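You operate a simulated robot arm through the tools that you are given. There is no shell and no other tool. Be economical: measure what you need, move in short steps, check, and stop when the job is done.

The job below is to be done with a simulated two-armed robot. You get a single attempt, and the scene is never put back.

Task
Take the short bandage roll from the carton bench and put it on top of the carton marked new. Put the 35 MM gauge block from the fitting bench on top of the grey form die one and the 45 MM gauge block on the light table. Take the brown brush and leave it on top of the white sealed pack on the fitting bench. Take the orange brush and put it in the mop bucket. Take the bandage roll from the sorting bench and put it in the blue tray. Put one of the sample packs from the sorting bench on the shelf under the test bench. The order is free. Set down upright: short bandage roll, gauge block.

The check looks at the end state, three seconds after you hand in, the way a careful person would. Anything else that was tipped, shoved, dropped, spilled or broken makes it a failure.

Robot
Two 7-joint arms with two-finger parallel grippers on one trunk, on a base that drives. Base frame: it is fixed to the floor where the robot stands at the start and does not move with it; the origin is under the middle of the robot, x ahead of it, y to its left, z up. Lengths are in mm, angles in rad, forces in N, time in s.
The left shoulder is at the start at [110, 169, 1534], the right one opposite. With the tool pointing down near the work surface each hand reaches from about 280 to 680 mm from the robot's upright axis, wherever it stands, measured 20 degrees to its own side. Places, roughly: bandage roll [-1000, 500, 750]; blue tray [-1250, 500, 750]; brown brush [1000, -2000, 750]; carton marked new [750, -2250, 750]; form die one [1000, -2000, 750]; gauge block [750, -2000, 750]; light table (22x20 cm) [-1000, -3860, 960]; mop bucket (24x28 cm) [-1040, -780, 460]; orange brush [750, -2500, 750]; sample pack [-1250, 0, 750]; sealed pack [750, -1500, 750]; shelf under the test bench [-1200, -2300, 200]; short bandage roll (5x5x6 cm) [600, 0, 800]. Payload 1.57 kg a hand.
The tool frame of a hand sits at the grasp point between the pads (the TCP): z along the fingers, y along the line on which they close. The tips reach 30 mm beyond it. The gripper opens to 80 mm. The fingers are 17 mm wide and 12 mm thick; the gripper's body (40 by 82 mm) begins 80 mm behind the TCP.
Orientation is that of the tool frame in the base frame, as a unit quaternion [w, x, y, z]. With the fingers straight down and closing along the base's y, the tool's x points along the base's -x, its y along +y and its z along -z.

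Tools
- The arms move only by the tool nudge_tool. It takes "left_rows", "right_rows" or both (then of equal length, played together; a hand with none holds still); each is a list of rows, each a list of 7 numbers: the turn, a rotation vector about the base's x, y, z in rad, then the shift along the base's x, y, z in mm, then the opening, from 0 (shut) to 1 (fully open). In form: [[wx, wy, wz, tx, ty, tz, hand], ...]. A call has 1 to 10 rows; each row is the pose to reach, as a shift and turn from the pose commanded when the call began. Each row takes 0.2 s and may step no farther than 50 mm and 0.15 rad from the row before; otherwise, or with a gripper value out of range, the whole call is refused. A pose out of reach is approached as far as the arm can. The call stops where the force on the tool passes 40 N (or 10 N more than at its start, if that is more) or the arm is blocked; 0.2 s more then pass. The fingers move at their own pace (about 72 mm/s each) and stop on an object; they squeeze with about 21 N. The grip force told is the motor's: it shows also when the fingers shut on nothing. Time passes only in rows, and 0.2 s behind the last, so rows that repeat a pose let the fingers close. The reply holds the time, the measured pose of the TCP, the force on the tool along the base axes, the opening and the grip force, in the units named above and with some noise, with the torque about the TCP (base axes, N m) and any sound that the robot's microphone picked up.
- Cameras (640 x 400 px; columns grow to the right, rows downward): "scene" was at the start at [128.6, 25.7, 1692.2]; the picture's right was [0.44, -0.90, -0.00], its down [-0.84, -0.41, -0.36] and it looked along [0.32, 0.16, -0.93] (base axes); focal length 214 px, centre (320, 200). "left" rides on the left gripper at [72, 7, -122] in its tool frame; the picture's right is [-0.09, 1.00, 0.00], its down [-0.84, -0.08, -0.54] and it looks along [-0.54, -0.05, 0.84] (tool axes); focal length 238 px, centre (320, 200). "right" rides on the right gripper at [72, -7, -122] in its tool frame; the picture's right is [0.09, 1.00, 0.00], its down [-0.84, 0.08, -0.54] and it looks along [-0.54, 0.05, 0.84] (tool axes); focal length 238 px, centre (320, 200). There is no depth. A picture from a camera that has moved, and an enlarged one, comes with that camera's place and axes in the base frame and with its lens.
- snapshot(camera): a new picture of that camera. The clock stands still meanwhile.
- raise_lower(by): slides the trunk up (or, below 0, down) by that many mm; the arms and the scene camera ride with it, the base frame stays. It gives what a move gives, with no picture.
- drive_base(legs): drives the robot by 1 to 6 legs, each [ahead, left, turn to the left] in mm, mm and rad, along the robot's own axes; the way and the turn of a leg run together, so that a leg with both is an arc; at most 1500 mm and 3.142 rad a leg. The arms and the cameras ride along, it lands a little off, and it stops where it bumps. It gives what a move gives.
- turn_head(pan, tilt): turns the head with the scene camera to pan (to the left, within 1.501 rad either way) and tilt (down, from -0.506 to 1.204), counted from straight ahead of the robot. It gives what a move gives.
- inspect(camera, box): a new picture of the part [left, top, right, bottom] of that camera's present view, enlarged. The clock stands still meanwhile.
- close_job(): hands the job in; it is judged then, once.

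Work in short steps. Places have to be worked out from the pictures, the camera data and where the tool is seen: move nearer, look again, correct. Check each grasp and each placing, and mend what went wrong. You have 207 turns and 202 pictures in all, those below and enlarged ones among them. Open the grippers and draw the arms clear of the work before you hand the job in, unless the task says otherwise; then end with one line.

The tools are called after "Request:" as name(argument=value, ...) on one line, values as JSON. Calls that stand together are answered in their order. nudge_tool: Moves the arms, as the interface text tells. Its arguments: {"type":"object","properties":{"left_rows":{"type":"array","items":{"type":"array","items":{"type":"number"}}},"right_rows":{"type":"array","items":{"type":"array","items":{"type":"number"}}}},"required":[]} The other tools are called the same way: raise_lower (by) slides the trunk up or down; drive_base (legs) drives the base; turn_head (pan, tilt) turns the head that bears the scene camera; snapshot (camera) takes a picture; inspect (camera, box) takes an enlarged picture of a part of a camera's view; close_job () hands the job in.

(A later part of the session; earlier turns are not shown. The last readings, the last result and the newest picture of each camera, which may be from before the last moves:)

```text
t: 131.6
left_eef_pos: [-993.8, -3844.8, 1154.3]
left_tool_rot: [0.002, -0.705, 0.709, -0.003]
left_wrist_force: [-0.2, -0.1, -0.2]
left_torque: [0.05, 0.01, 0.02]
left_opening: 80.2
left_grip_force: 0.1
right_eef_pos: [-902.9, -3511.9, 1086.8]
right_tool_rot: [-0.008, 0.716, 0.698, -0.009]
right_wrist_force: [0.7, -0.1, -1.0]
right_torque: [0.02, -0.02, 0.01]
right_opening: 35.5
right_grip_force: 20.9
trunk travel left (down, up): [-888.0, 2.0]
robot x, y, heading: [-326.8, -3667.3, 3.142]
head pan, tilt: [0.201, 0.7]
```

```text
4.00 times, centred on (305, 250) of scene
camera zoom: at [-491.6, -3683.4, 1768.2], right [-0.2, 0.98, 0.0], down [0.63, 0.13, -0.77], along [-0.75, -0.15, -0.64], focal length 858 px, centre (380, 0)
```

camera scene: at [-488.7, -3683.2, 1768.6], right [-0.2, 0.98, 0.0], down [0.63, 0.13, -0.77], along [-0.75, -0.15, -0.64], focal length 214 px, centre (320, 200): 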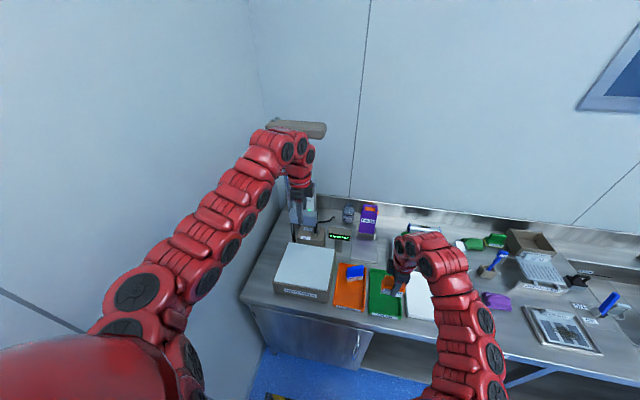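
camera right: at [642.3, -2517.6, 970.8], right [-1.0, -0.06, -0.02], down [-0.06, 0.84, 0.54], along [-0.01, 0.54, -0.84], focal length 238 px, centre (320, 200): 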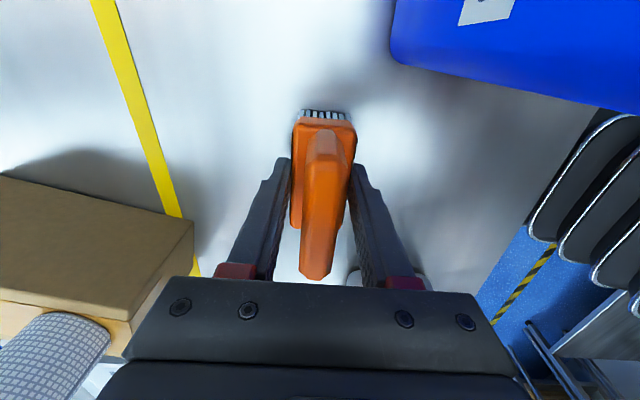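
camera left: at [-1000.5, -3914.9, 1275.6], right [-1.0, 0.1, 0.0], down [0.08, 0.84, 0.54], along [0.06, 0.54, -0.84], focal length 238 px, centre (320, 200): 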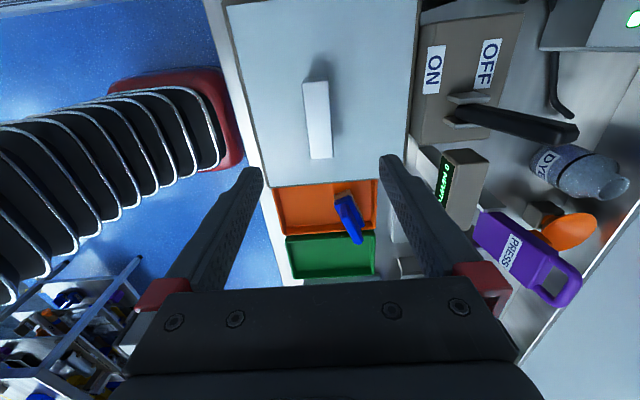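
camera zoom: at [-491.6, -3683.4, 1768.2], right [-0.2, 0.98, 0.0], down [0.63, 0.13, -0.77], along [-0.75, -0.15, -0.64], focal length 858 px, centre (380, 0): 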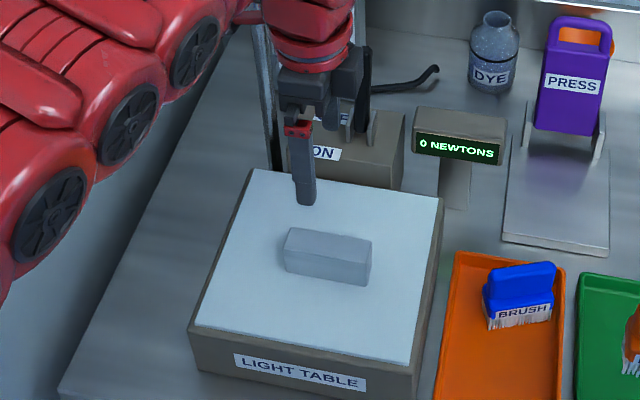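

Block is on the light table. Now take the orange brush to the mop bucket: back off and strafe right up the aisle.

Request:
drive_base(legs=[[-300, 0, 0], [0, -1400, 0], [0, -1000, 0]])

Request:
turn_head(pan=-0.3, tilt=0.7)

Request:
snapshot(camera="scene")

```text
t: 145.0
left_eef_pos: [-728.6, -1477.9, 1152.2]
left_tool_rot: [-0.001, 0.715, -0.699, 0.002]
left_wrist_force: [-0.4, 0.0, -0.4]
left_torque: [-0.02, 0.0, 0.0]
left_opening: 80.1
left_grip_force: 0.0
right_eef_pos: [-646.9, -1142.2, 1085.9]
right_tool_rot: [-0.007, 0.705, 0.709, -0.008]
right_wrist_force: [-0.8, 0.6, -1.4]
right_torque: [-0.04, -0.02, 0.01]
right_opening: 35.5
right_grip_force: 21.4
trunk travel left (down, up): [-888.0, 2.0]
robot x, y, heading: [-66.3, -1276.9, -3.106]
head pan, tilt: [0.201, 0.7]
```

```text
t: 145.9
left_eef_pos: [-728.1, -1477.8, 1153.5]
left_tool_rot: [-0.001, 0.716, -0.699, 0.001]
left_wrist_force: [0.5, -0.3, 0.4]
left_torque: [0.0, -0.01, 0.0]
left_opening: 79.9
left_grip_force: 0.0
right_eef_pos: [-647.0, -1142.0, 1087.2]
right_tool_rot: [-0.008, 0.704, 0.71, -0.01]
right_wrist_force: [-0.2, 1.0, 0.0]
right_torque: [-0.01, -0.02, -0.03]
right_opening: 35.8
right_grip_force: 21.1
trunk travel left (down, up): [-888.0, 2.0]
robot x, y, heading: [-65.0, -1278.1, -3.111]
head pan, tilt: [-0.3, 0.7]
```

```text
109 pictures are left
camera scene: at [-230.0, -1258.0, 1768.2], right [0.27, 0.96, 0.0], down [0.62, -0.17, -0.76], along [-0.74, 0.2, -0.64], focal length 214 px, centre (320, 200)
```

scene: 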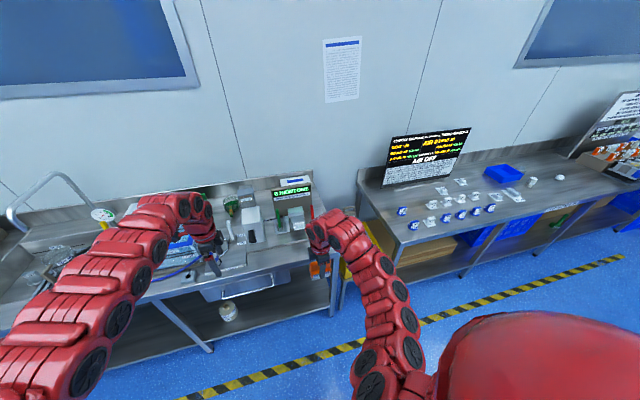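

The mop bucket must be in the gap between benches (yellow, behind the right hand). Drive right 320 and look with both cameras.

Request:
drive_base(legs=[[0, 0, -0.03], [0, -320, 0]])

Request:
snapshot(camera="scene")

Request:
snapshot(camera="right")

```text
t: 148.5
left_eef_pos: [-733.6, -1134.8, 1152.7]
left_tool_rot: [0.002, -0.704, 0.71, -0.001]
left_wrist_force: [0.3, 0.4, 0.4]
left_torque: [0.0, 0.0, 0.02]
left_opening: 80.1
left_grip_force: 0.1
right_eef_pos: [-641.5, -800.7, 1086.8]
right_tool_rot: [-0.008, 0.716, 0.698, -0.008]
right_wrist_force: [-1.2, -0.7, -0.8]
right_torque: [0.02, 0.0, -0.01]
right_opening: 35.3
right_grip_force: 21.2
trunk travel left (down, up): [-888.0, 2.0]
robot x, y, heading: [-63.9, -957.8, 3.14]
head pan, tilt: [-0.3, 0.7]
```

```text
108 pictures are left
camera scene: at [-228.7, -931.5, 1768.2], right [0.3, 0.95, 0.0], down [0.62, -0.19, -0.76], along [-0.73, 0.23, -0.64], focal length 214 px, centre (320, 200)
```

scene: 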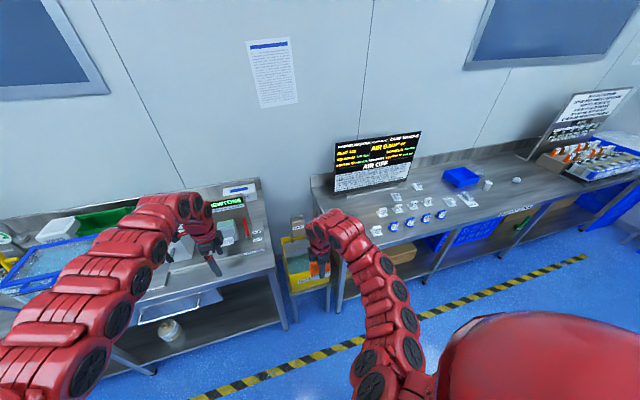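

```text
107 pictures are left
camera right: at [-643.8, -730.0, 1207.4], right [1.0, 0.07, -0.02], down [0.07, -0.84, 0.54], along [0.02, -0.54, -0.84], focal length 238 px, centre (320, 200)
```

right: 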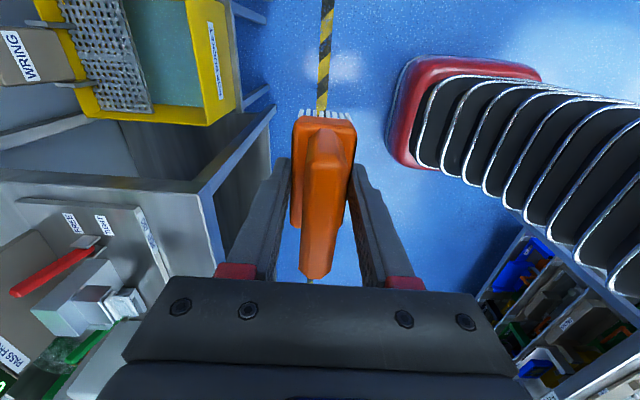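

Zoom on the bucket in both views to triangulate its rim.

Request:
inspect(camera="scene", box=[260, 205, 360, 320])

Request:
inspect(camera="right", box=[0, 0, 260, 140])

```text
3.48 times, centred on (310, 262) of scene
camera zoom: at [-228.7, -931.5, 1768.2], right [0.3, 0.95, 0.0], down [0.62, -0.19, -0.76], along [-0.73, 0.23, -0.64], focal length 746 px, centre (355, -17)
```

zoom: 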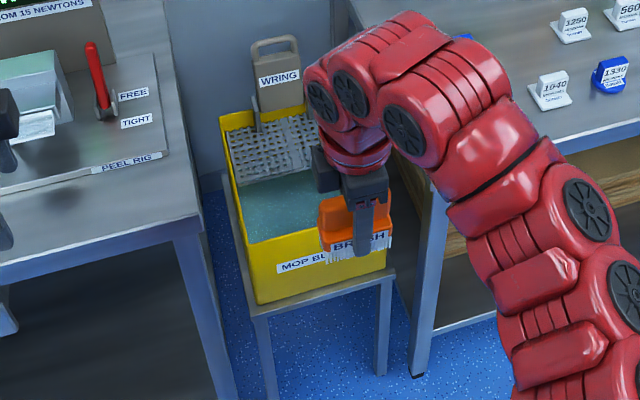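

```text
2.46 times, centred on (130, 70) of right
camera zoom: at [-643.8, -730.0, 1207.4], right [1.0, 0.07, -0.02], down [0.07, -0.84, 0.54], along [0.02, -0.54, -0.84], focal length 587 px, centre (788, 520)
```

zoom: 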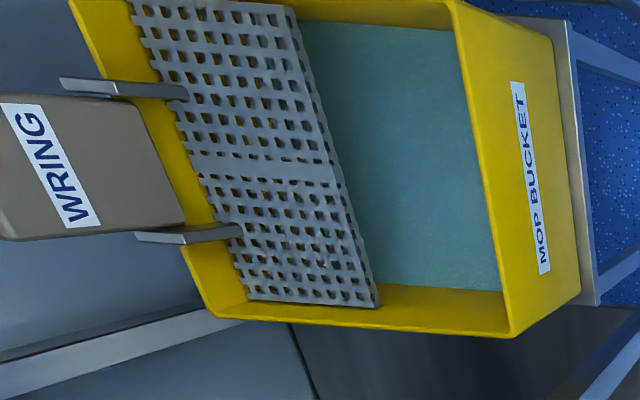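

Bucket: rim z≈650, x −910…−1190, y −902…−662, on a stool between the benches; the open part is x ≈ −920…−1050. First swing the left hand out to the side.

Request:
nudge_tool(left_rows=[[0, 0, 0, 14, -46, 0, 1], [0, 0, 0, 31, -92, 0, 1], [0, 0, 0, 51, -135, 0, 1], [0, 0, 0, 75, -178, 0, 1], [0, 0, 0, 101, -218, 0, 1], [0, 0, 0, 130, -257, 0, 1], [0, 0, 0, 162, -294, 0, 1], [0, 0, 0, 196, -328, 0, 1], [0, 0, 0, 232, -360, 0, 1], [0, 0, 0, 271, -389, 0, 1]])

Request:
drive_base(legs=[[200, 0, 0]])

Request:
snapshot(camera="scene")

```text
t: 150.7
left_eef_pos: [-484.9, -1560.7, 1150.4]
left_tool_rot: [0.002, -0.704, 0.71, -0.001]
left_wrist_force: [-0.2, 0.0, -1.0]
left_torque: [0.03, 0.0, -0.01]
left_opening: 79.9
left_grip_force: 0.1
left hand out of reach, approached as far as the arm can: row 3, 4, 5, 6, 7, 8, 9, 10
right_eef_pos: [-641.3, -800.8, 1086.7]
right_tool_rot: [-0.01, 0.716, 0.698, -0.01]
right_wrist_force: [0.4, -1.1, -1.2]
right_torque: [0.05, 0.05, 0.0]
right_opening: 35.3
right_grip_force: 21.2
trunk travel left (down, up): [-888.0, 2.0]
robot x, y, heading: [-64.1, -958.1, 3.143]
head pan, tilt: [-0.3, 0.7]
```

```text
t: 152.2
left_eef_pos: [-681.6, -1561.0, 1151.3]
left_tool_rot: [0.002, -0.706, 0.708, -0.001]
left_wrist_force: [0.2, 0.9, -1.1]
left_torque: [0.0, 0.02, -0.05]
left_opening: 80.0
left_grip_force: 0.1
right_eef_pos: [-838.6, -802.6, 1087.6]
right_tool_rot: [-0.008, 0.715, 0.7, -0.009]
right_wrist_force: [-0.3, 0.4, -0.6]
right_torque: [0.01, 0.01, 0.01]
right_opening: 35.4
right_grip_force: 20.9
trunk travel left (down, up): [-888.0, 2.0]
robot x, y, heading: [-263.3, -961.3, -3.142]
head pan, tilt: [-0.3, 0.7]
```

```text
104 pictures are left
camera scene: at [-423.8, -930.1, 1768.5], right [0.29, 0.96, 0.0], down [0.61, -0.19, -0.77], along [-0.73, 0.23, -0.64], focal length 214 px, centre (320, 200)
```

scene: 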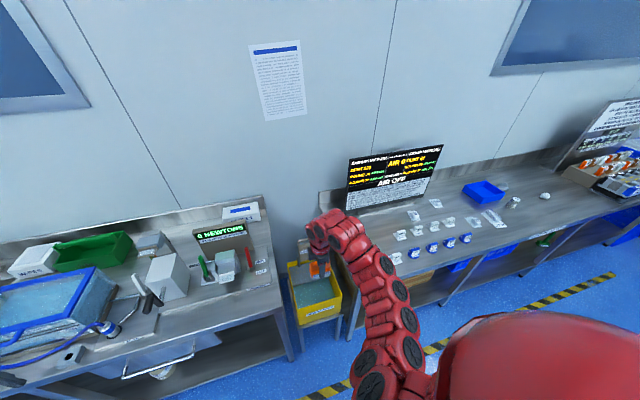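

Swing the left hand further back (150 mm), then drive ahead 145.

Request:
nudge_tool(left_rows=[[0, 0, 0, 40, -25, 0, 1], [0, 0, 0, 80, -48, 0, 1], [0, 0, 0, 120, -68, 0, 1], [0, 0, 0, 160, -85, 0, 1], [0, 0, 0, 195, -100, 0, 1]])

Request:
drive_base(legs=[[147, 0, 0]])

Request:
snapshot(camera="right")

Request:
snapshot(camera="left")

```text
t: 153.4
left_eef_pos: [-489.0, -1660.3, 1152.6]
left_tool_rot: [0.002, -0.706, 0.708, -0.001]
left_wrist_force: [0.7, -0.4, 0.4]
left_torque: [0.02, 0.03, -0.03]
left_opening: 79.8
left_grip_force: 0.1
right_eef_pos: [-839.0, -802.4, 1086.8]
right_tool_rot: [-0.008, 0.714, 0.7, -0.009]
right_wrist_force: [0.4, -0.3, -1.9]
right_torque: [0.05, 0.02, 0.0]
right_opening: 35.5
right_grip_force: 20.9
trunk travel left (down, up): [-888.0, 2.0]
robot x, y, heading: [-261.3, -953.2, -3.144]
head pan, tilt: [-0.3, 0.7]
```

```text
t: 154.8
left_eef_pos: [-630.3, -1660.0, 1153.6]
left_tool_rot: [0.002, -0.706, 0.708, -0.002]
left_wrist_force: [-1.1, 0.4, 0.7]
left_torque: [0.0, 0.03, 0.01]
left_opening: 79.6
left_grip_force: 0.0
right_eef_pos: [-980.6, -801.2, 1086.8]
right_tool_rot: [-0.008, 0.715, 0.699, -0.01]
right_wrist_force: [0.4, -0.4, -0.7]
right_torque: [0.0, -0.01, -0.02]
right_opening: 35.3
right_grip_force: 21.1
trunk travel left (down, up): [-888.0, 2.0]
robot x, y, heading: [-404.2, -952.8, -3.149]
head pan, tilt: [-0.3, 0.7]
```

```text
103 pictures are left
camera right: at [-982.2, -730.3, 1208.3], right [1.0, 0.07, -0.03], down [0.07, -0.84, 0.54], along [0.02, -0.54, -0.84], focal length 238 px, centre (320, 200)
```

right: 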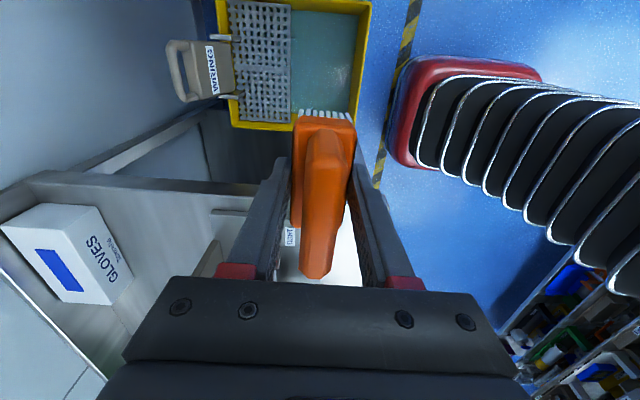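

```text
102 pictures are left
camera left: at [-636.4, -1731.8, 1275.1], right [-1.0, 0.1, 0.0], down [0.08, 0.84, 0.54], along [0.06, 0.54, -0.84], focal length 238 px, centre (320, 200)
```

left: 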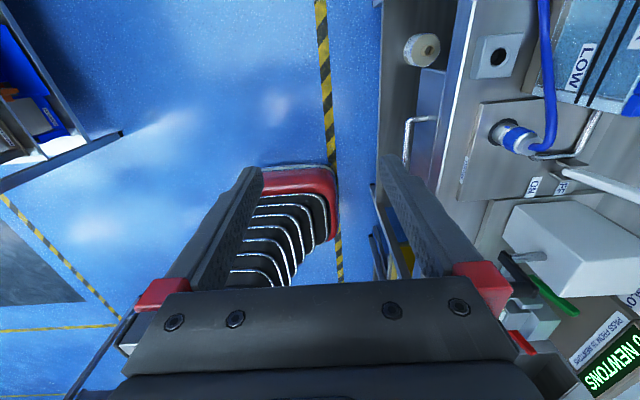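

Aligned over the bucket's open part. Shift y +15, then lower the trunk 300.

Request:
nudge_tool(right_rows=[[0, 0, 0, -3, 15, 0, 0]])

Request:
raise_lower(by=-300)

Request:
snapshot(camera="right")

Request:
snapshot(camera="scene")

```text
t: 155.2
left_eef_pos: [-631.7, -1661.2, 1154.0]
left_tool_rot: [0.002, -0.706, 0.709, -0.001]
left_wrist_force: [-0.7, -0.3, 0.0]
left_torque: [-0.02, -0.03, -0.02]
left_opening: 80.1
left_grip_force: 0.0
right_eef_pos: [-984.8, -787.4, 1086.3]
right_tool_rot: [-0.008, 0.715, 0.699, -0.009]
right_wrist_force: [0.3, 0.4, -1.2]
right_torque: [0.01, 0.02, 0.05]
right_opening: 35.2
right_grip_force: 21.0
trunk travel left (down, up): [-888.0, 2.0]
robot x, y, heading: [-407.4, -952.0, -3.138]
head pan, tilt: [-0.3, 0.7]
```

```text
t: 158.2
left_eef_pos: [-632.1, -1661.5, 853.4]
left_tool_rot: [0.002, -0.706, 0.708, -0.003]
left_wrist_force: [0.1, 0.0, 0.9]
left_torque: [0.02, -0.01, 0.03]
left_opening: 80.1
left_grip_force: 0.1
right_eef_pos: [-986.1, -786.2, 785.3]
right_tool_rot: [-0.009, 0.715, 0.699, -0.009]
right_wrist_force: [0.0, 0.7, -1.6]
right_torque: [0.01, 0.01, 0.01]
right_opening: 35.2
right_grip_force: 20.9
trunk travel left (down, up): [-588.0, 302.0]
robot x, y, heading: [-405.0, -954.9, -3.141]
head pan, tilt: [-0.3, 0.7]
```

```text
101 pictures are left
camera right: at [-987.8, -715.5, 907.9], right [1.0, 0.07, -0.02], down [0.07, -0.84, 0.54], along [0.02, -0.54, -0.84], focal length 238 px, centre (320, 200)
```

right: 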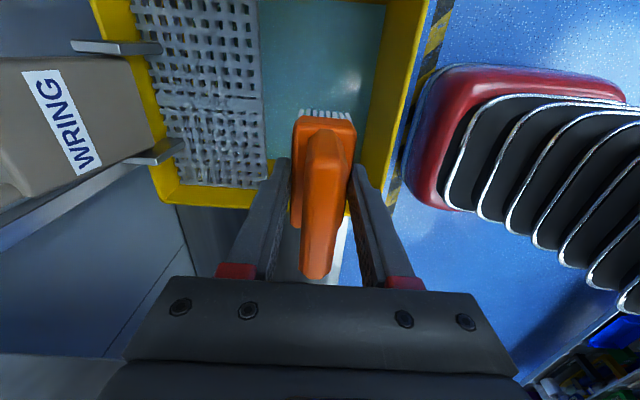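

```text
100 pictures are left
camera scene: at [-568.2, -930.1, 1468.2], right [0.3, 0.96, 0.0], down [0.62, -0.19, -0.76], along [-0.73, 0.23, -0.64], focal length 214 px, centre (320, 200)
```

scene: 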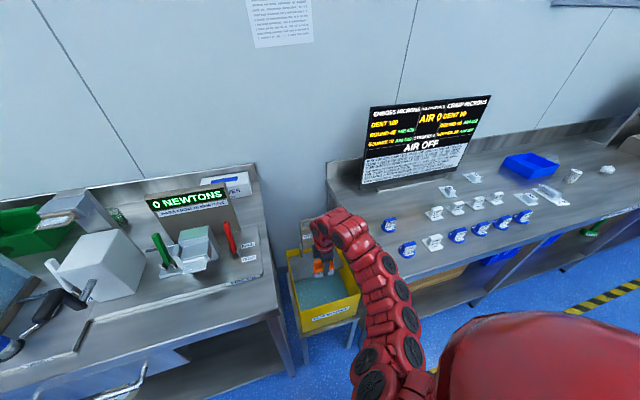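

Shift x −8 and descend to z ~590 inside the bucket.

Request:
nudge_tool(right_rows=[[0, 0, 0, -8, 3, -45, 0], [0, 0, 0, -8, 3, -90, 0], [0, 0, 0, -8, 3, -135, 0], [0, 0, 0, -8, 3, -175, 0], [0, 0, 0, -8, 3, -200, 0]])

Request:
snapshot(camera="right")

Request:
inspect(camera="scene", box=[270, 200, 400, 350])

```text
t: 159.4
left_eef_pos: [-632.3, -1660.4, 852.7]
left_tool_rot: [0.002, -0.706, 0.709, -0.002]
left_wrist_force: [0.0, 0.8, -0.7]
left_torque: [0.0, 0.0, -0.04]
left_opening: 80.1
left_grip_force: 0.0
right_eef_pos: [-994.1, -783.4, 584.7]
right_tool_rot: [-0.008, 0.715, 0.699, -0.009]
right_wrist_force: [0.6, -1.0, -1.2]
right_torque: [-0.03, 0.02, 0.0]
right_opening: 35.5
right_grip_force: 21.1
trunk travel left (down, up): [-588.0, 302.0]
robot x, y, heading: [-408.3, -954.3, -3.139]
head pan, tilt: [-0.3, 0.7]
```

```text
99 pictures are left
camera right: at [-997.4, -712.6, 706.4], right [1.0, 0.07, -0.02], down [0.07, -0.84, 0.54], along [0.02, -0.54, -0.84], focal length 238 px, centre (320, 200)
```

right: 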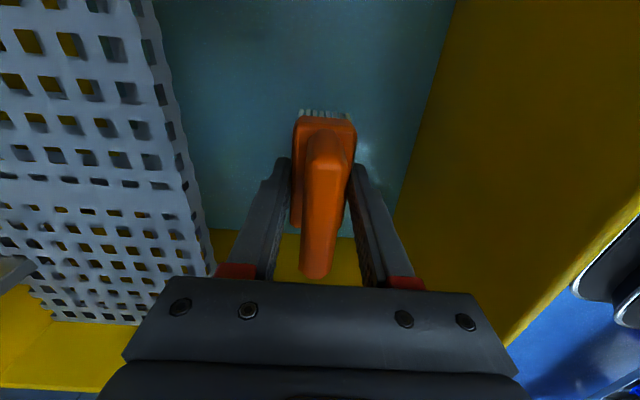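

```text
2.67 times, centred on (335, 275) of scene
camera zoom: at [-568.7, -930.2, 1468.1], right [0.3, 0.96, 0.0], down [0.62, -0.19, -0.76], along [-0.73, 0.23, -0.64], focal length 572 px, centre (280, 0)
```

zoom: 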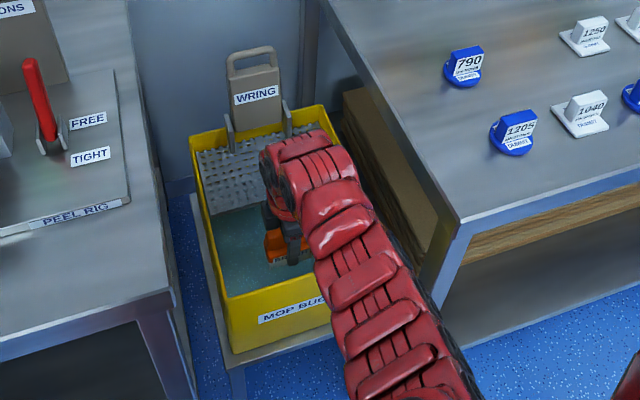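

Good clearance. Lower another 30, release with partial opening, and withdraw.

Request:
nudge_tool(right_rows=[[0, 0, 0, 0, 0, -20, 0], [0, 0, 0, 0, 0, -35, 0], [0, 0, 0, 0, 0, -35, 0.65], [0, 0, 0, 0, 0, -35, 0.65], [0, 0, 0, 0, 0, 0, 0.65], [0, 0, 0, 0, 0, 45, 0.65], [0, 0, 0, 0, 0, 90, 0.65], [0, 0, 0, 0, 0, 135, 0.65], [0, 0, 0, 0, 0, 175, 0.65]])

Request:
snapshot(camera="right")

```text
t: 161.4
left_eef_pos: [-632.2, -1661.7, 853.8]
left_tool_rot: [0.001, -0.705, 0.709, -0.002]
left_wrist_force: [-0.9, 0.3, 0.3]
left_torque: [0.02, -0.01, -0.03]
left_opening: 79.7
left_grip_force: 0.0
right_eef_pos: [-993.3, -786.8, 762.8]
right_tool_rot: [-0.007, 0.716, 0.698, -0.009]
right_wrist_force: [-0.6, -0.1, 1.2]
right_torque: [0.0, -0.02, 0.01]
right_opening: 51.9
right_grip_force: 0.1
trunk travel left (down, up): [-588.0, 302.0]
robot x, y, heading: [-407.7, -954.0, 3.139]
head pan, tilt: [-0.3, 0.7]
```

```text
97 pictures are left
camera right: at [-996.0, -714.9, 884.0], right [1.0, 0.07, -0.02], down [0.07, -0.84, 0.54], along [0.02, -0.54, -0.84], focal length 238 px, centre (320, 200)
```

right: 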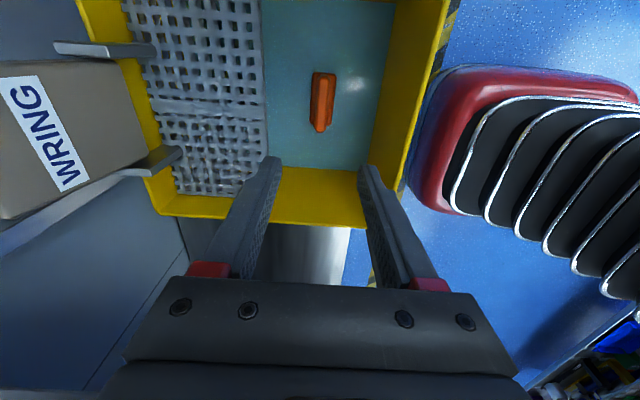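

Orange brush is in the bucket. Raise the trunk, back off, and move right along the sorting bench to look.

Request:
raise_lower(by=300)

Request:
drive_base(legs=[[-200, 0, 0], [0, -800, 0]])

Request:
turn_head(pan=-0.1, tilt=0.75)

Request:
snapshot(camera="scene")

```text
t: 164.4
left_eef_pos: [-632.7, -1661.0, 1153.0]
left_tool_rot: [0.001, -0.706, 0.708, -0.001]
left_wrist_force: [-0.6, -0.5, -0.7]
left_torque: [0.02, 0.0, -0.02]
left_opening: 80.0
left_grip_force: 0.1
right_eef_pos: [-995.2, -785.7, 1061.7]
right_tool_rot: [-0.008, 0.715, 0.699, -0.009]
right_wrist_force: [0.1, -0.7, 0.9]
right_torque: [0.0, -0.03, -0.01]
right_opening: 52.3
right_grip_force: 0.0
trunk travel left (down, up): [-888.0, 2.0]
robot x, y, heading: [-404.4, -955.8, -3.136]
head pan, tilt: [-0.3, 0.7]
```

```text
t: 169.9
left_eef_pos: [-433.7, -854.2, 1153.2]
left_tool_rot: [0.002, -0.704, 0.71, -0.002]
left_wrist_force: [0.3, 0.5, 0.5]
left_torque: [0.0, 0.0, -0.02]
left_opening: 80.0
left_grip_force: 0.0
right_eef_pos: [-794.0, 20.0, 1062.2]
right_tool_rot: [-0.008, 0.716, 0.698, -0.009]
right_wrist_force: [-0.2, -0.6, -1.1]
right_torque: [0.02, -0.02, 0.01]
right_opening: 52.0
right_grip_force: 0.1
trunk travel left (down, up): [-888.0, 2.0]
robot x, y, heading: [-206.4, -147.8, 3.138]
head pan, tilt: [-0.3, 0.7]
```

```text
t: 170.6
left_eef_pos: [-435.6, -853.6, 1153.5]
left_tool_rot: [0.002, -0.705, 0.71, -0.002]
left_wrist_force: [-0.7, -0.5, 0.8]
left_torque: [-0.02, 0.0, -0.01]
left_opening: 79.9
left_grip_force: 0.1
right_eef_pos: [-794.2, 20.5, 1062.0]
right_tool_rot: [-0.008, 0.716, 0.698, -0.009]
right_wrist_force: [-0.8, 0.2, 1.1]
right_torque: [-0.03, -0.03, -0.02]
right_opening: 52.2
right_grip_force: 0.1
trunk travel left (down, up): [-888.0, 2.0]
robot x, y, heading: [-206.7, -152.1, 3.138]
head pan, tilt: [-0.099, 0.75]
```

```text
96 pictures are left
camera scene: at [-370.4, -139.9, 1764.0], right [0.1, 0.99, 0.0], down [0.68, -0.07, -0.73], along [-0.73, 0.08, -0.68], focal length 214 px, centre (320, 200)
```

scene: 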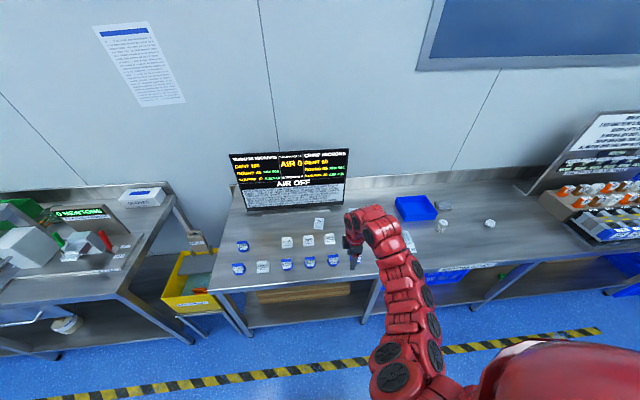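

Zoom on the sorting bench left and right parts.

Request:
inspect(camera="scene", box=[215, 195, 375, 300])

Request:
inspect(camera="scene", box=[380, 180, 540, 285])

```text
3.81 times, centred on (295, 248) of scene
camera zoom: at [-370.4, -139.9, 1764.0], right [0.1, 0.99, 0.0], down [0.68, -0.07, -0.73], along [-0.73, 0.08, -0.68], focal length 817 px, centre (415, 19)
```

zoom: 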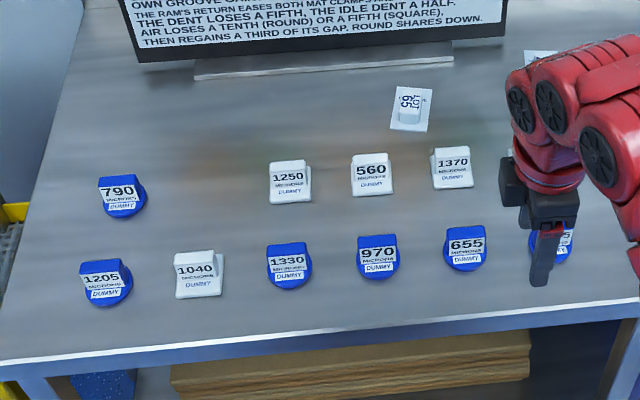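

```text
3.81 times, centred on (460, 232) of scene
camera zoom: at [-370.4, -139.9, 1764.0], right [0.1, 0.99, 0.0], down [0.68, -0.07, -0.73], along [-0.73, 0.08, -0.68], focal length 817 px, centre (-213, 76)
```

zoom: 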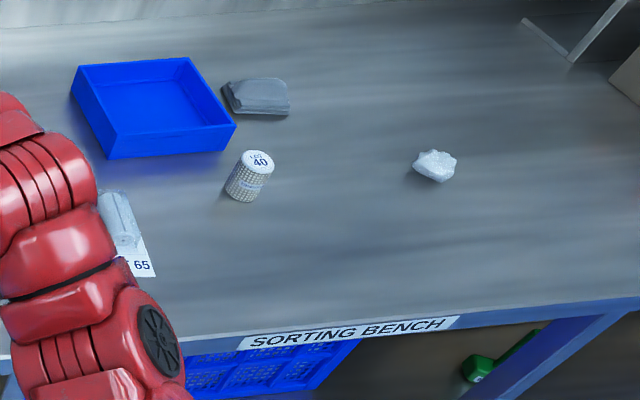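

Drive ahead so the right hand camera can see the packs up close.

Request:
drive_base(legs=[[330, 0, 0]])

Request:
snapshot(camera="right")

Request:
snapshot(camera="scene")

```text
t: 172.8
left_eef_pos: [-760.9, -855.0, 1153.7]
left_tool_rot: [0.001, -0.706, 0.708, -0.002]
left_wrist_force: [1.1, 0.4, -0.2]
left_torque: [-0.02, 0.02, -0.01]
left_opening: 80.3
left_grip_force: 0.1
right_eef_pos: [-1123.8, 18.6, 1062.5]
right_tool_rot: [-0.009, 0.715, 0.699, -0.009]
right_wrist_force: [-1.2, -0.5, 0.2]
right_torque: [-0.02, -0.03, -0.01]
right_opening: 52.0
right_grip_force: 0.1
trunk travel left (down, up): [-888.0, 2.0]
robot x, y, heading: [-537.3, -149.7, 3.14]
head pan, tilt: [-0.099, 0.75]
```

```text
93 pictures are left
camera right: at [-1124.8, 91.3, 1184.0], right [1.0, 0.07, -0.02], down [0.07, -0.84, 0.54], along [0.02, -0.54, -0.84], focal length 238 px, centre (320, 200)
```

right: 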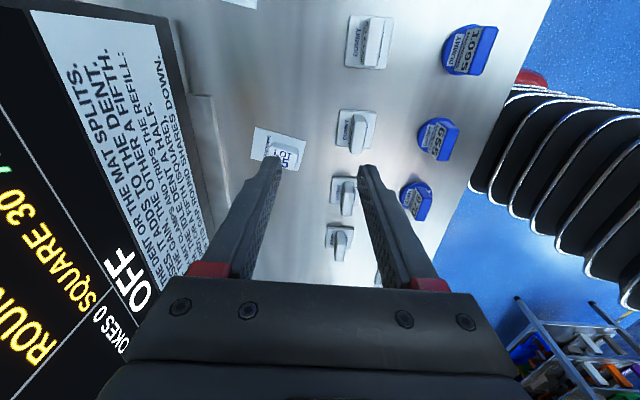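

```text
92 pictures are left
camera scene: at [-697.2, -140.4, 1764.1], right [0.1, 0.99, 0.0], down [0.68, -0.07, -0.73], along [-0.73, 0.07, -0.68], focal length 214 px, centre (320, 200)
```

scene: 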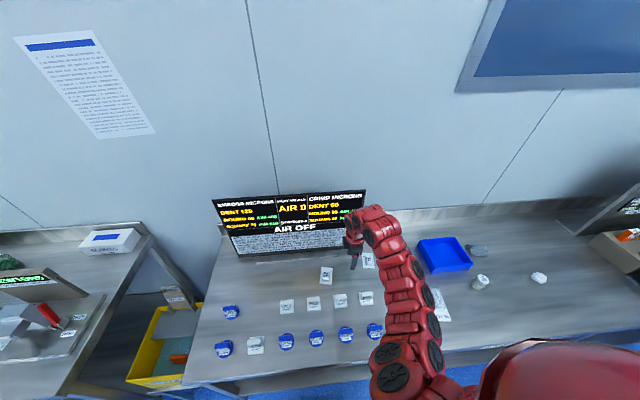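

Zoom in on the LOT pack by the right camera and the others by scene.

Request:
inspect(camera="right", box=[230, 80, 390, 200])

Request:
inspect(camera="scene", box=[300, 230, 500, 340])

```text
3.33 times, centred on (310, 140) of right
camera zoom: at [-1124.8, 91.3, 1184.0], right [1.0, 0.07, -0.02], down [0.07, -0.84, 0.54], along [0.02, -0.54, -0.84], focal length 794 px, centre (353, 400)
```

zoom: 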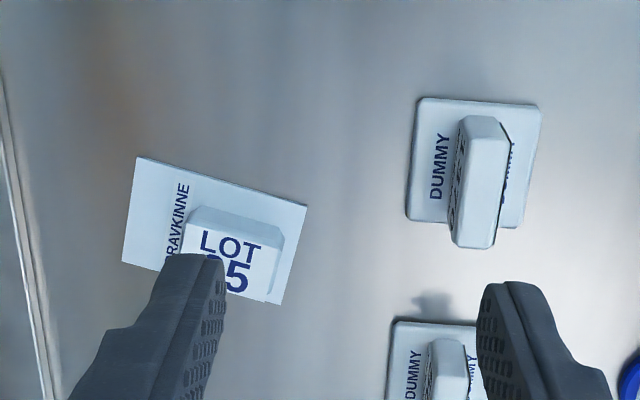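

```text
3.20 times, centred on (400, 285) of scene
camera zoom: at [-697.2, -140.4, 1764.1], right [0.1, 0.99, 0.0], down [0.68, -0.07, -0.73], along [-0.73, 0.07, -0.68], focal length 686 px, centre (64, -72)
```

zoom: 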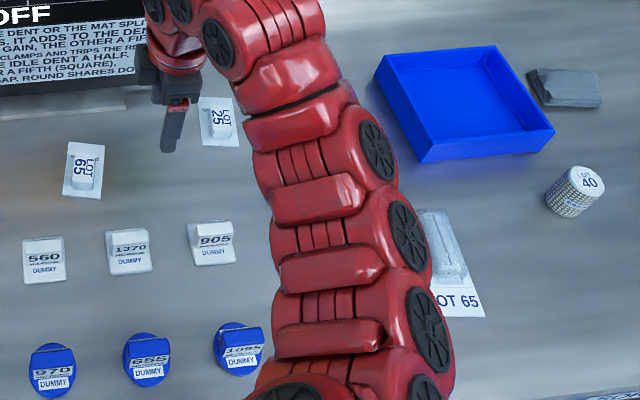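

The sample packs are the small "LOT 65" and "LOT 25" cards (bench z≈805). Move closer to inspect the LOT 65 pack at about (-1193,-60).

Request:
nudge_tool(right_rows=[[0, 0, 0, -25, 10, -30, 0.65], [0, 0, 0, -50, 20, -60, 0.65], [0, 0, 0, -66, 25, -100, 1]])

Request:
snapshot(camera="right")

Request:
inspect(camera="right", box=[240, 90, 400, 210])

```text
t: 173.6
left_eef_pos: [-761.8, -855.5, 1151.6]
left_tool_rot: [0.002, -0.706, 0.708, -0.003]
left_wrist_force: [-0.1, 0.3, 0.5]
left_torque: [-0.02, 0.0, -0.01]
left_opening: 80.1
left_grip_force: 0.0
right_eef_pos: [-1191.9, 44.4, 963.1]
right_tool_rot: [-0.007, 0.715, 0.699, -0.009]
right_wrist_force: [-0.7, 1.3, 0.2]
right_torque: [0.0, -0.04, 0.03]
right_opening: 80.0
right_grip_force: 0.0
trunk travel left (down, up): [-888.0, 2.0]
robot x, y, heading: [-530.0, -149.9, -3.14]
head pan, tilt: [-0.099, 0.75]
```

```text
89 pictures are left
camera right: at [-1194.5, 115.4, 1083.0], right [1.0, 0.07, -0.02], down [0.07, -0.84, 0.54], along [0.02, -0.54, -0.84], focal length 238 px, centre (320, 200)
```

right: 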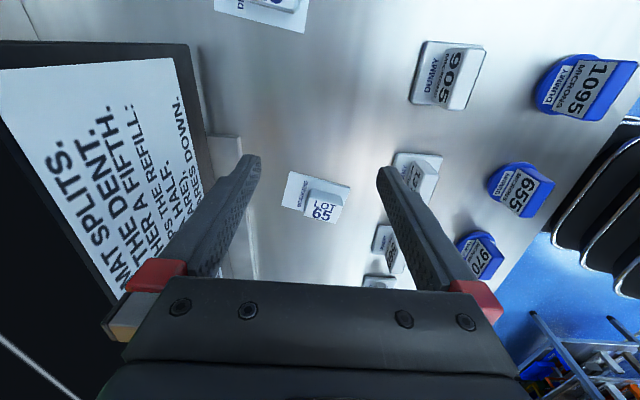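

```text
3.33 times, centred on (320, 150) of right
camera zoom: at [-1194.5, 115.4, 1083.0], right [1.0, 0.07, -0.02], down [0.07, -0.84, 0.54], along [0.02, -0.54, -0.84], focal length 794 px, centre (320, 367)
```

zoom: 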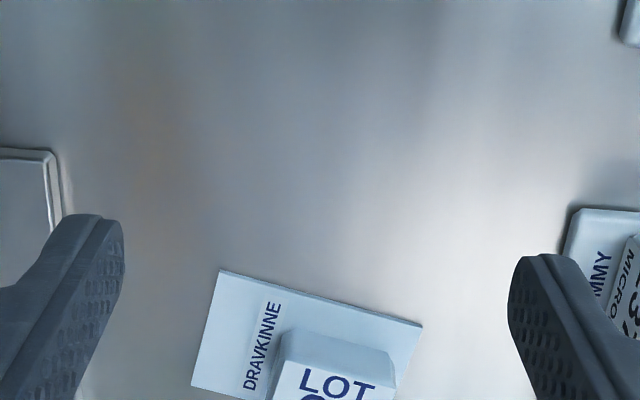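

Request:
inspect(camera="right", box=[265, 150, 375, 240])

```text
4.44 times, centred on (320, 195) of right
camera zoom: at [-1194.5, 115.4, 1083.0], right [1.0, 0.07, -0.02], down [0.07, -0.84, 0.54], along [0.02, -0.54, -0.84], focal length 1059 px, centre (320, 222)
```

zoom: 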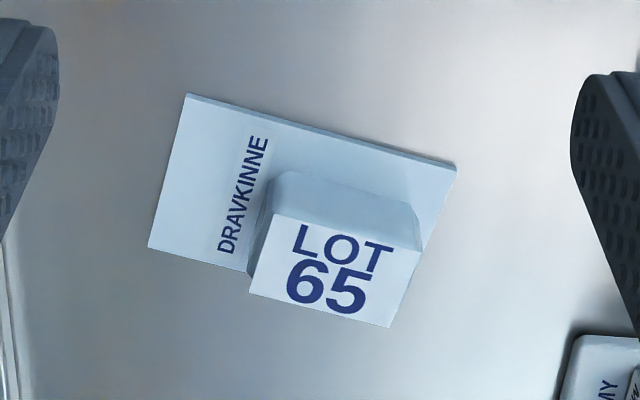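

Block on the pack: 44×30 mm, centre (-1183,-67), top ≈826, yaw −0.2. Move over it to z 885 with yaw −0.18 and check.

Request:
nudge_tool(right_rows=[[0, 0, -0.06, 3, -37, -20, 1], [0, 0, -0.12, 6, -74, -40, 1], [0, 0, -0.18, 9, -111, -60, 1], [0, 0, -0.18, 9, -111, -78, 1]])

Request:
snapshot(camera="right")

```text
t: 174.6
left_eef_pos: [-760.9, -855.5, 1153.1]
left_tool_rot: [0.002, -0.706, 0.708, -0.002]
left_wrist_force: [-0.2, 0.8, 0.0]
left_torque: [-0.02, -0.02, 0.03]
left_opening: 79.9
left_grip_force: 0.1
right_eef_pos: [-1175.8, -67.0, 886.8]
right_tool_rot: [-0.009, 0.776, 0.631, -0.007]
right_wrist_force: [0.0, -0.9, 0.8]
right_torque: [0.02, 0.01, 0.01]
right_opening: 80.0
right_grip_force: 0.1
right hand out of reach, approached as far as the arm can: row 4
trunk travel left (down, up): [-888.0, 2.0]
robot x, y, heading: [-536.1, -146.7, 3.142]
head pan, tilt: [-0.099, 0.75]
```

```text
86 pictures are left
camera right: at [-1164.8, 3.2, 1007.5], right [0.99, -0.11, -0.02], down [-0.08, -0.84, 0.54], along [-0.08, -0.54, -0.84], focal length 238 px, centre (320, 200)
```

right: 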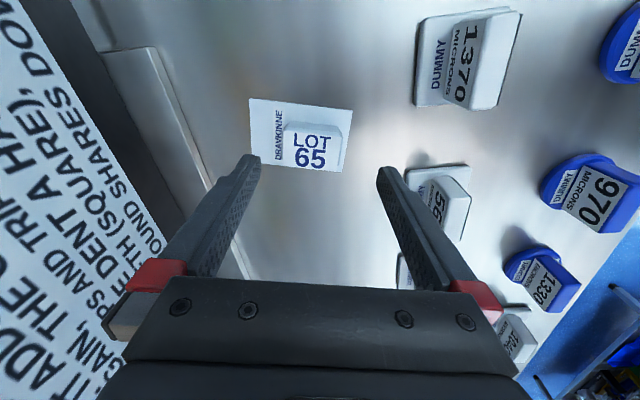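

Out of reach lower down; drive ahead 45, then descend at (-1183,-67).

Request:
drive_base(legs=[[45, 0, 0]])

Request:
snapshot(camera="right")

```text
t: 175.5
left_eef_pos: [-797.4, -854.7, 1153.5]
left_tool_rot: [0.0, -0.707, 0.708, 0.0]
left_wrist_force: [0.6, 0.5, 0.1]
left_torque: [0.06, 0.03, 0.0]
left_opening: 79.6
left_grip_force: 0.1
right_eef_pos: [-1215.2, -69.5, 890.9]
right_tool_rot: [-0.01, 0.774, 0.633, -0.01]
right_wrist_force: [0.0, -0.2, 0.3]
right_torque: [-0.04, 0.08, -0.02]
right_opening: 79.7
right_grip_force: 0.1
trunk travel left (down, up): [-888.0, 2.0]
robot x, y, heading: [-575.1, -149.4, -3.141]
head pan, tilt: [-0.099, 0.75]
```

```text
85 pictures are left
camera right: at [-1203.6, 2.4, 1011.3], right [0.99, -0.11, -0.03], down [-0.08, -0.84, 0.54], along [-0.08, -0.54, -0.84], focal length 238 px, centre (320, 200)
```

right: 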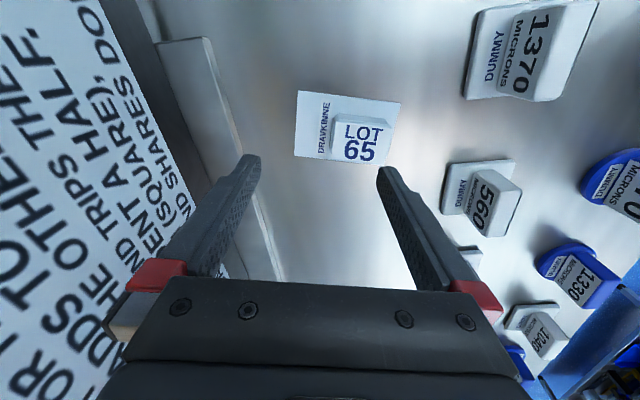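

Move +33/+3 and descend to 839, then close.

Request:
nudge_tool(right_rows=[[0, 0, 0, 32, 3, 0, 1], [0, 0, 0, 32, 3, -30, 1], [0, 0, 0, 32, 3, -52, 1]])

Request:
snapshot(camera="right")

```text
t: 176.3
left_eef_pos: [-805.3, -855.6, 1151.6]
left_tool_rot: [-0.004, 0.707, -0.707, 0.002]
left_wrist_force: [-0.7, 0.8, -0.6]
left_torque: [-0.02, 0.0, -0.04]
left_opening: 80.1
left_grip_force: 0.1
right_eef_pos: [-1189.1, -65.5, 831.5]
right_tool_rot: [-0.007, 0.774, 0.632, -0.008]
right_wrist_force: [0.3, -0.3, -0.8]
right_torque: [0.01, -0.04, 0.03]
right_opening: 80.0
right_grip_force: 0.0
trunk travel left (down, up): [-888.0, 2.0]
robot x, y, heading: [-580.3, -152.2, -3.139]
head pan, tilt: [-0.099, 0.75]
```

```text
84 pictures are left
camera right: at [-1178.6, 6.3, 953.8], right [0.99, -0.11, -0.02], down [-0.08, -0.84, 0.54], along [-0.08, -0.54, -0.84], focal length 238 px, centre (320, 200)
```

right: 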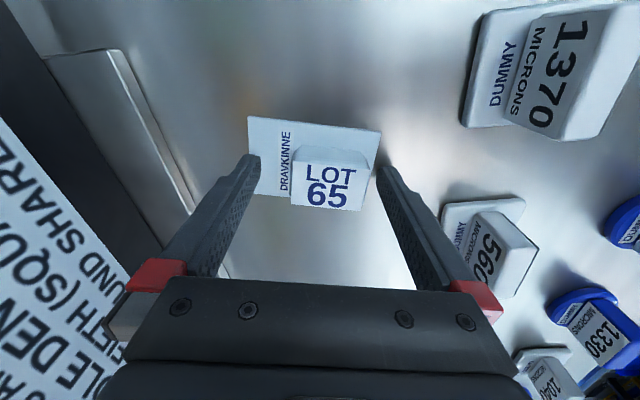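

Shift +4 x, +3 z, and close.

Request:
nudge_tool(right_rows=[[0, 0, 0, 4, 1, 3, 1], [0, 0, 0, 4, 1, 3, 0], [0, 0, 0, 4, 1, 3, 0], [0, 0, 0, 4, 1, 3, 0], [0, 0, 0, 4, 1, 3, 0], [0, 0, 0, 4, 1, 40, 0], [0, 0, 0, 4, 1, 80, 0]])

Request:
snapshot(camera="right")

```text
t: 177.9
left_eef_pos: [-802.4, -855.8, 1154.2]
left_tool_rot: [-0.002, 0.707, -0.707, 0.002]
left_wrist_force: [0.0, -0.2, -0.9]
left_torque: [0.02, 0.02, -0.02]
left_opening: 80.1
left_grip_force: 0.1
right_eef_pos: [-1179.8, -65.9, 916.1]
right_tool_rot: [-0.008, 0.775, 0.632, -0.008]
right_wrist_force: [0.3, -0.2, -0.3]
right_torque: [-0.01, -0.03, 0.02]
right_opening: 46.8
right_grip_force: 21.1
trunk travel left (down, up): [-888.0, 2.0]
robot x, y, heading: [-582.6, -149.1, -3.141]
head pan, tilt: [-0.099, 0.75]
```

```text
83 pictures are left
camera right: at [-1169.3, 4.5, 1037.5], right [0.99, -0.11, -0.02], down [-0.08, -0.84, 0.54], along [-0.08, -0.54, -0.84], focal length 238 px, centre (320, 200)
```

right: 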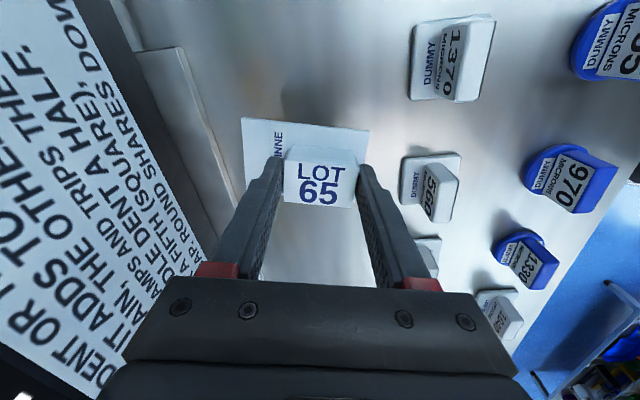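

Pack held. Back away and drive left along the aisle to the test bench shelf (y≈−2300).

Request:
nudge_tool(right_rows=[[0, 0, 0, 0, 0, 45, 0], [0, 0, 0, 10, 0, 90, 0]])

Request:
drive_base(legs=[[-480, 0, 0], [0, 1400, 0], [0, 650, 0]])

Request:
turn_head(pan=0.0, tilt=0.8)

Request:
snapshot(camera="scene")

```text
t: 178.5
left_eef_pos: [-803.2, -856.4, 1152.0]
left_tool_rot: [0.002, -0.706, 0.708, -0.001]
left_wrist_force: [0.6, 0.3, -0.8]
left_torque: [0.02, 0.02, -0.02]
left_opening: 80.3
left_grip_force: 0.1
right_eef_pos: [-1169.7, -68.1, 1006.1]
right_tool_rot: [-0.009, 0.775, 0.632, -0.007]
right_wrist_force: [0.4, -0.8, 0.3]
right_torque: [0.11, 0.05, 0.02]
right_opening: 46.4
right_grip_force: 20.8
trunk travel left (down, up): [-888.0, 2.0]
robot x, y, heading: [-577.9, -150.3, 3.142]
head pan, tilt: [-0.099, 0.75]
```

```text
t: 191.2
left_eef_pos: [-326.9, -2929.6, 1153.6]
left_tool_rot: [0.002, -0.706, 0.708, -0.002]
left_wrist_force: [-0.2, 0.3, 0.5]
left_torque: [-0.02, -0.01, -0.01]
left_opening: 80.1
left_grip_force: 0.2
right_eef_pos: [-696.6, -2141.1, 1006.5]
right_tool_rot: [-0.008, 0.774, 0.633, -0.008]
right_wrist_force: [0.1, -0.2, -0.1]
right_torque: [-0.01, -0.01, -0.02]
right_opening: 46.3
right_grip_force: 21.1
trunk travel left (down, up): [-888.0, 2.0]
robot x, y, heading: [-102.8, -2224.3, -3.139]
head pan, tilt: [-0.099, 0.75]
```

```text
t: 191.9
left_eef_pos: [-327.0, -2930.7, 1152.8]
left_tool_rot: [0.002, -0.706, 0.708, 0.0]
left_wrist_force: [-0.6, 0.6, 0.8]
left_torque: [0.0, -0.01, -0.01]
left_opening: 80.0
left_grip_force: 0.1
right_eef_pos: [-696.9, -2142.1, 1004.7]
right_tool_rot: [-0.009, 0.774, 0.633, -0.009]
right_wrist_force: [-0.4, 0.7, -0.7]
right_torque: [-0.02, 0.02, 0.01]
right_opening: 46.3
right_grip_force: 20.8
trunk travel left (down, up): [-888.0, 2.0]
robot x, y, heading: [-99.6, -2224.0, -3.14]
head pan, tilt: [0.0, 0.799]
```

```text
82 pictures are left
camera scene: at [-264.9, -2224.4, 1760.0], right [0.0, 1.0, 0.0], down [0.72, 0.0, -0.7], along [-0.7, 0.0, -0.72], focal length 214 px, centre (320, 200)
```

scene: 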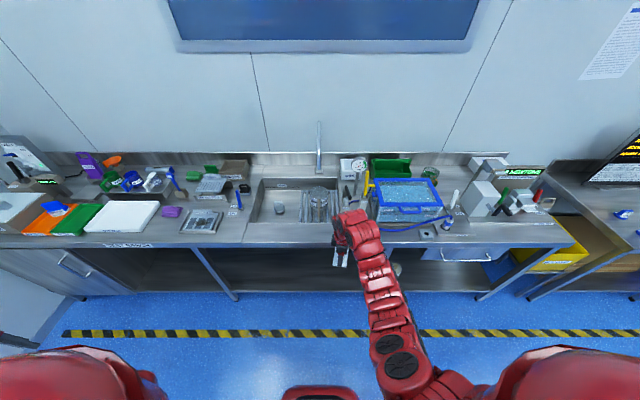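

Lower the trunk 500 (hands are in front of the bench) and look beneath.

Request:
raise_lower(by=-550)

Request:
turn_head(pan=0.0, tilt=0.7)

Request:
snapshot(camera="scene")

```text
refused: -550 is not a number from -400 to 400
```

```text
t: 192.6
left_eef_pos: [-327.8, -2929.7, 1151.8]
left_tool_rot: [0.002, -0.706, 0.708, -0.002]
left_wrist_force: [-0.2, 0.2, 0.0]
left_torque: [0.0, 0.04, 0.01]
left_opening: 80.1
left_grip_force: 0.1
right_eef_pos: [-696.4, -2143.4, 1004.5]
right_tool_rot: [-0.01, 0.774, 0.632, -0.009]
right_wrist_force: [-0.5, 0.6, 1.0]
right_torque: [0.0, -0.01, 0.03]
right_opening: 46.5
right_grip_force: 20.9
trunk travel left (down, up): [-888.0, 2.0]
robot x, y, heading: [-99.3, -2224.1, -3.138]
head pan, tilt: [0.0, 0.7]
```

```text
81 pictures are left
camera scene: at [-269.2, -2224.2, 1768.1], right [0.0, 1.0, 0.0], down [0.64, 0.0, -0.76], along [-0.76, 0.0, -0.64], focal length 214 px, centre (320, 200)
```

scene: 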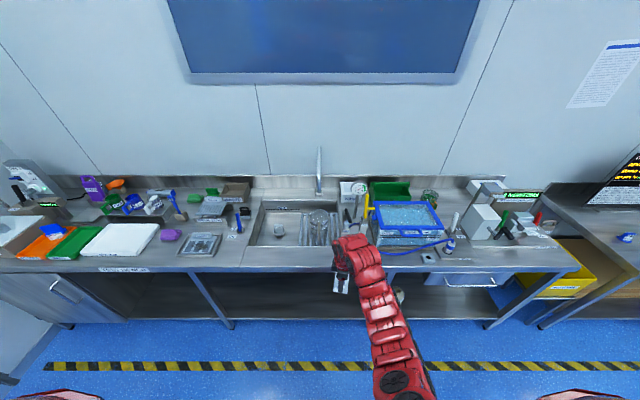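

Limit is 400 per call; go down 300 twice, then look.

Request:
raise_lower(by=-300)

Request:
raise_lower(by=-250)

Request:
snapshot(camera="scene")

Request:
snapshot(camera="right")

```text
t: 195.6
left_eef_pos: [-327.7, -2930.7, 853.4]
left_tool_rot: [0.002, -0.706, 0.708, -0.001]
left_wrist_force: [0.1, 0.3, 0.7]
left_torque: [-0.01, -0.03, 0.03]
left_opening: 80.0
left_grip_force: 0.0
right_eef_pos: [-696.3, -2142.7, 704.8]
right_tool_rot: [-0.009, 0.774, 0.633, -0.008]
right_wrist_force: [0.5, -0.2, -0.1]
right_torque: [-0.02, -0.03, 0.02]
right_opening: 46.5
right_grip_force: 20.8
trunk travel left (down, up): [-588.0, 302.0]
robot x, y, heading: [-101.9, -2226.4, -3.138]
head pan, tilt: [0.0, 0.7]
```

```text
t: 198.2
left_eef_pos: [-328.1, -2929.5, 602.7]
left_tool_rot: [0.002, -0.706, 0.708, -0.003]
left_wrist_force: [-0.4, -0.2, -0.3]
left_torque: [0.03, -0.01, -0.04]
left_opening: 79.9
left_grip_force: 0.1
right_eef_pos: [-696.0, -2142.2, 455.7]
right_tool_rot: [-0.009, 0.775, 0.632, -0.009]
right_wrist_force: [0.7, -1.1, -0.6]
right_torque: [-0.03, -0.01, -0.02]
right_opening: 46.5
right_grip_force: 21.1
trunk travel left (down, up): [-338.0, 552.0]
robot x, y, heading: [-103.3, -2225.1, -3.14]
head pan, tilt: [0.0, 0.7]
```

```text
80 pictures are left
camera scene: at [-269.0, -2223.9, 1218.2], right [0.0, 1.0, 0.0], down [0.64, 0.0, -0.76], along [-0.76, 0.0, -0.64], focal length 214 px, centre (320, 200)
```

scene: 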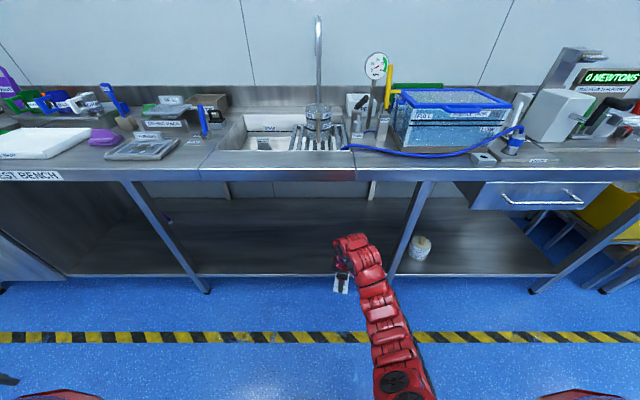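

```text
79 pictures are left
camera right: at [-686.1, -2071.4, 576.6], right [0.99, -0.11, -0.02], down [-0.08, -0.84, 0.54], along [-0.08, -0.54, -0.84], focal length 238 px, centre (320, 200)
```

right: 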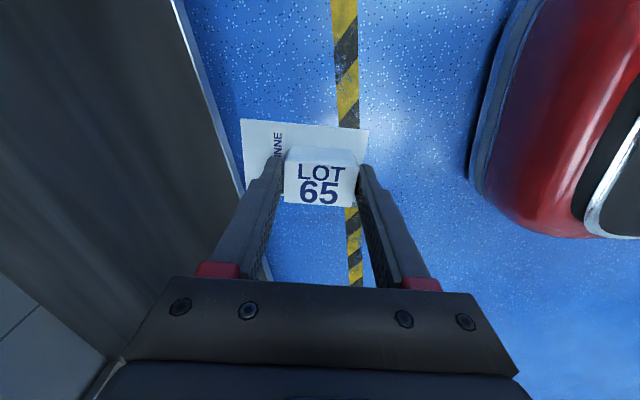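

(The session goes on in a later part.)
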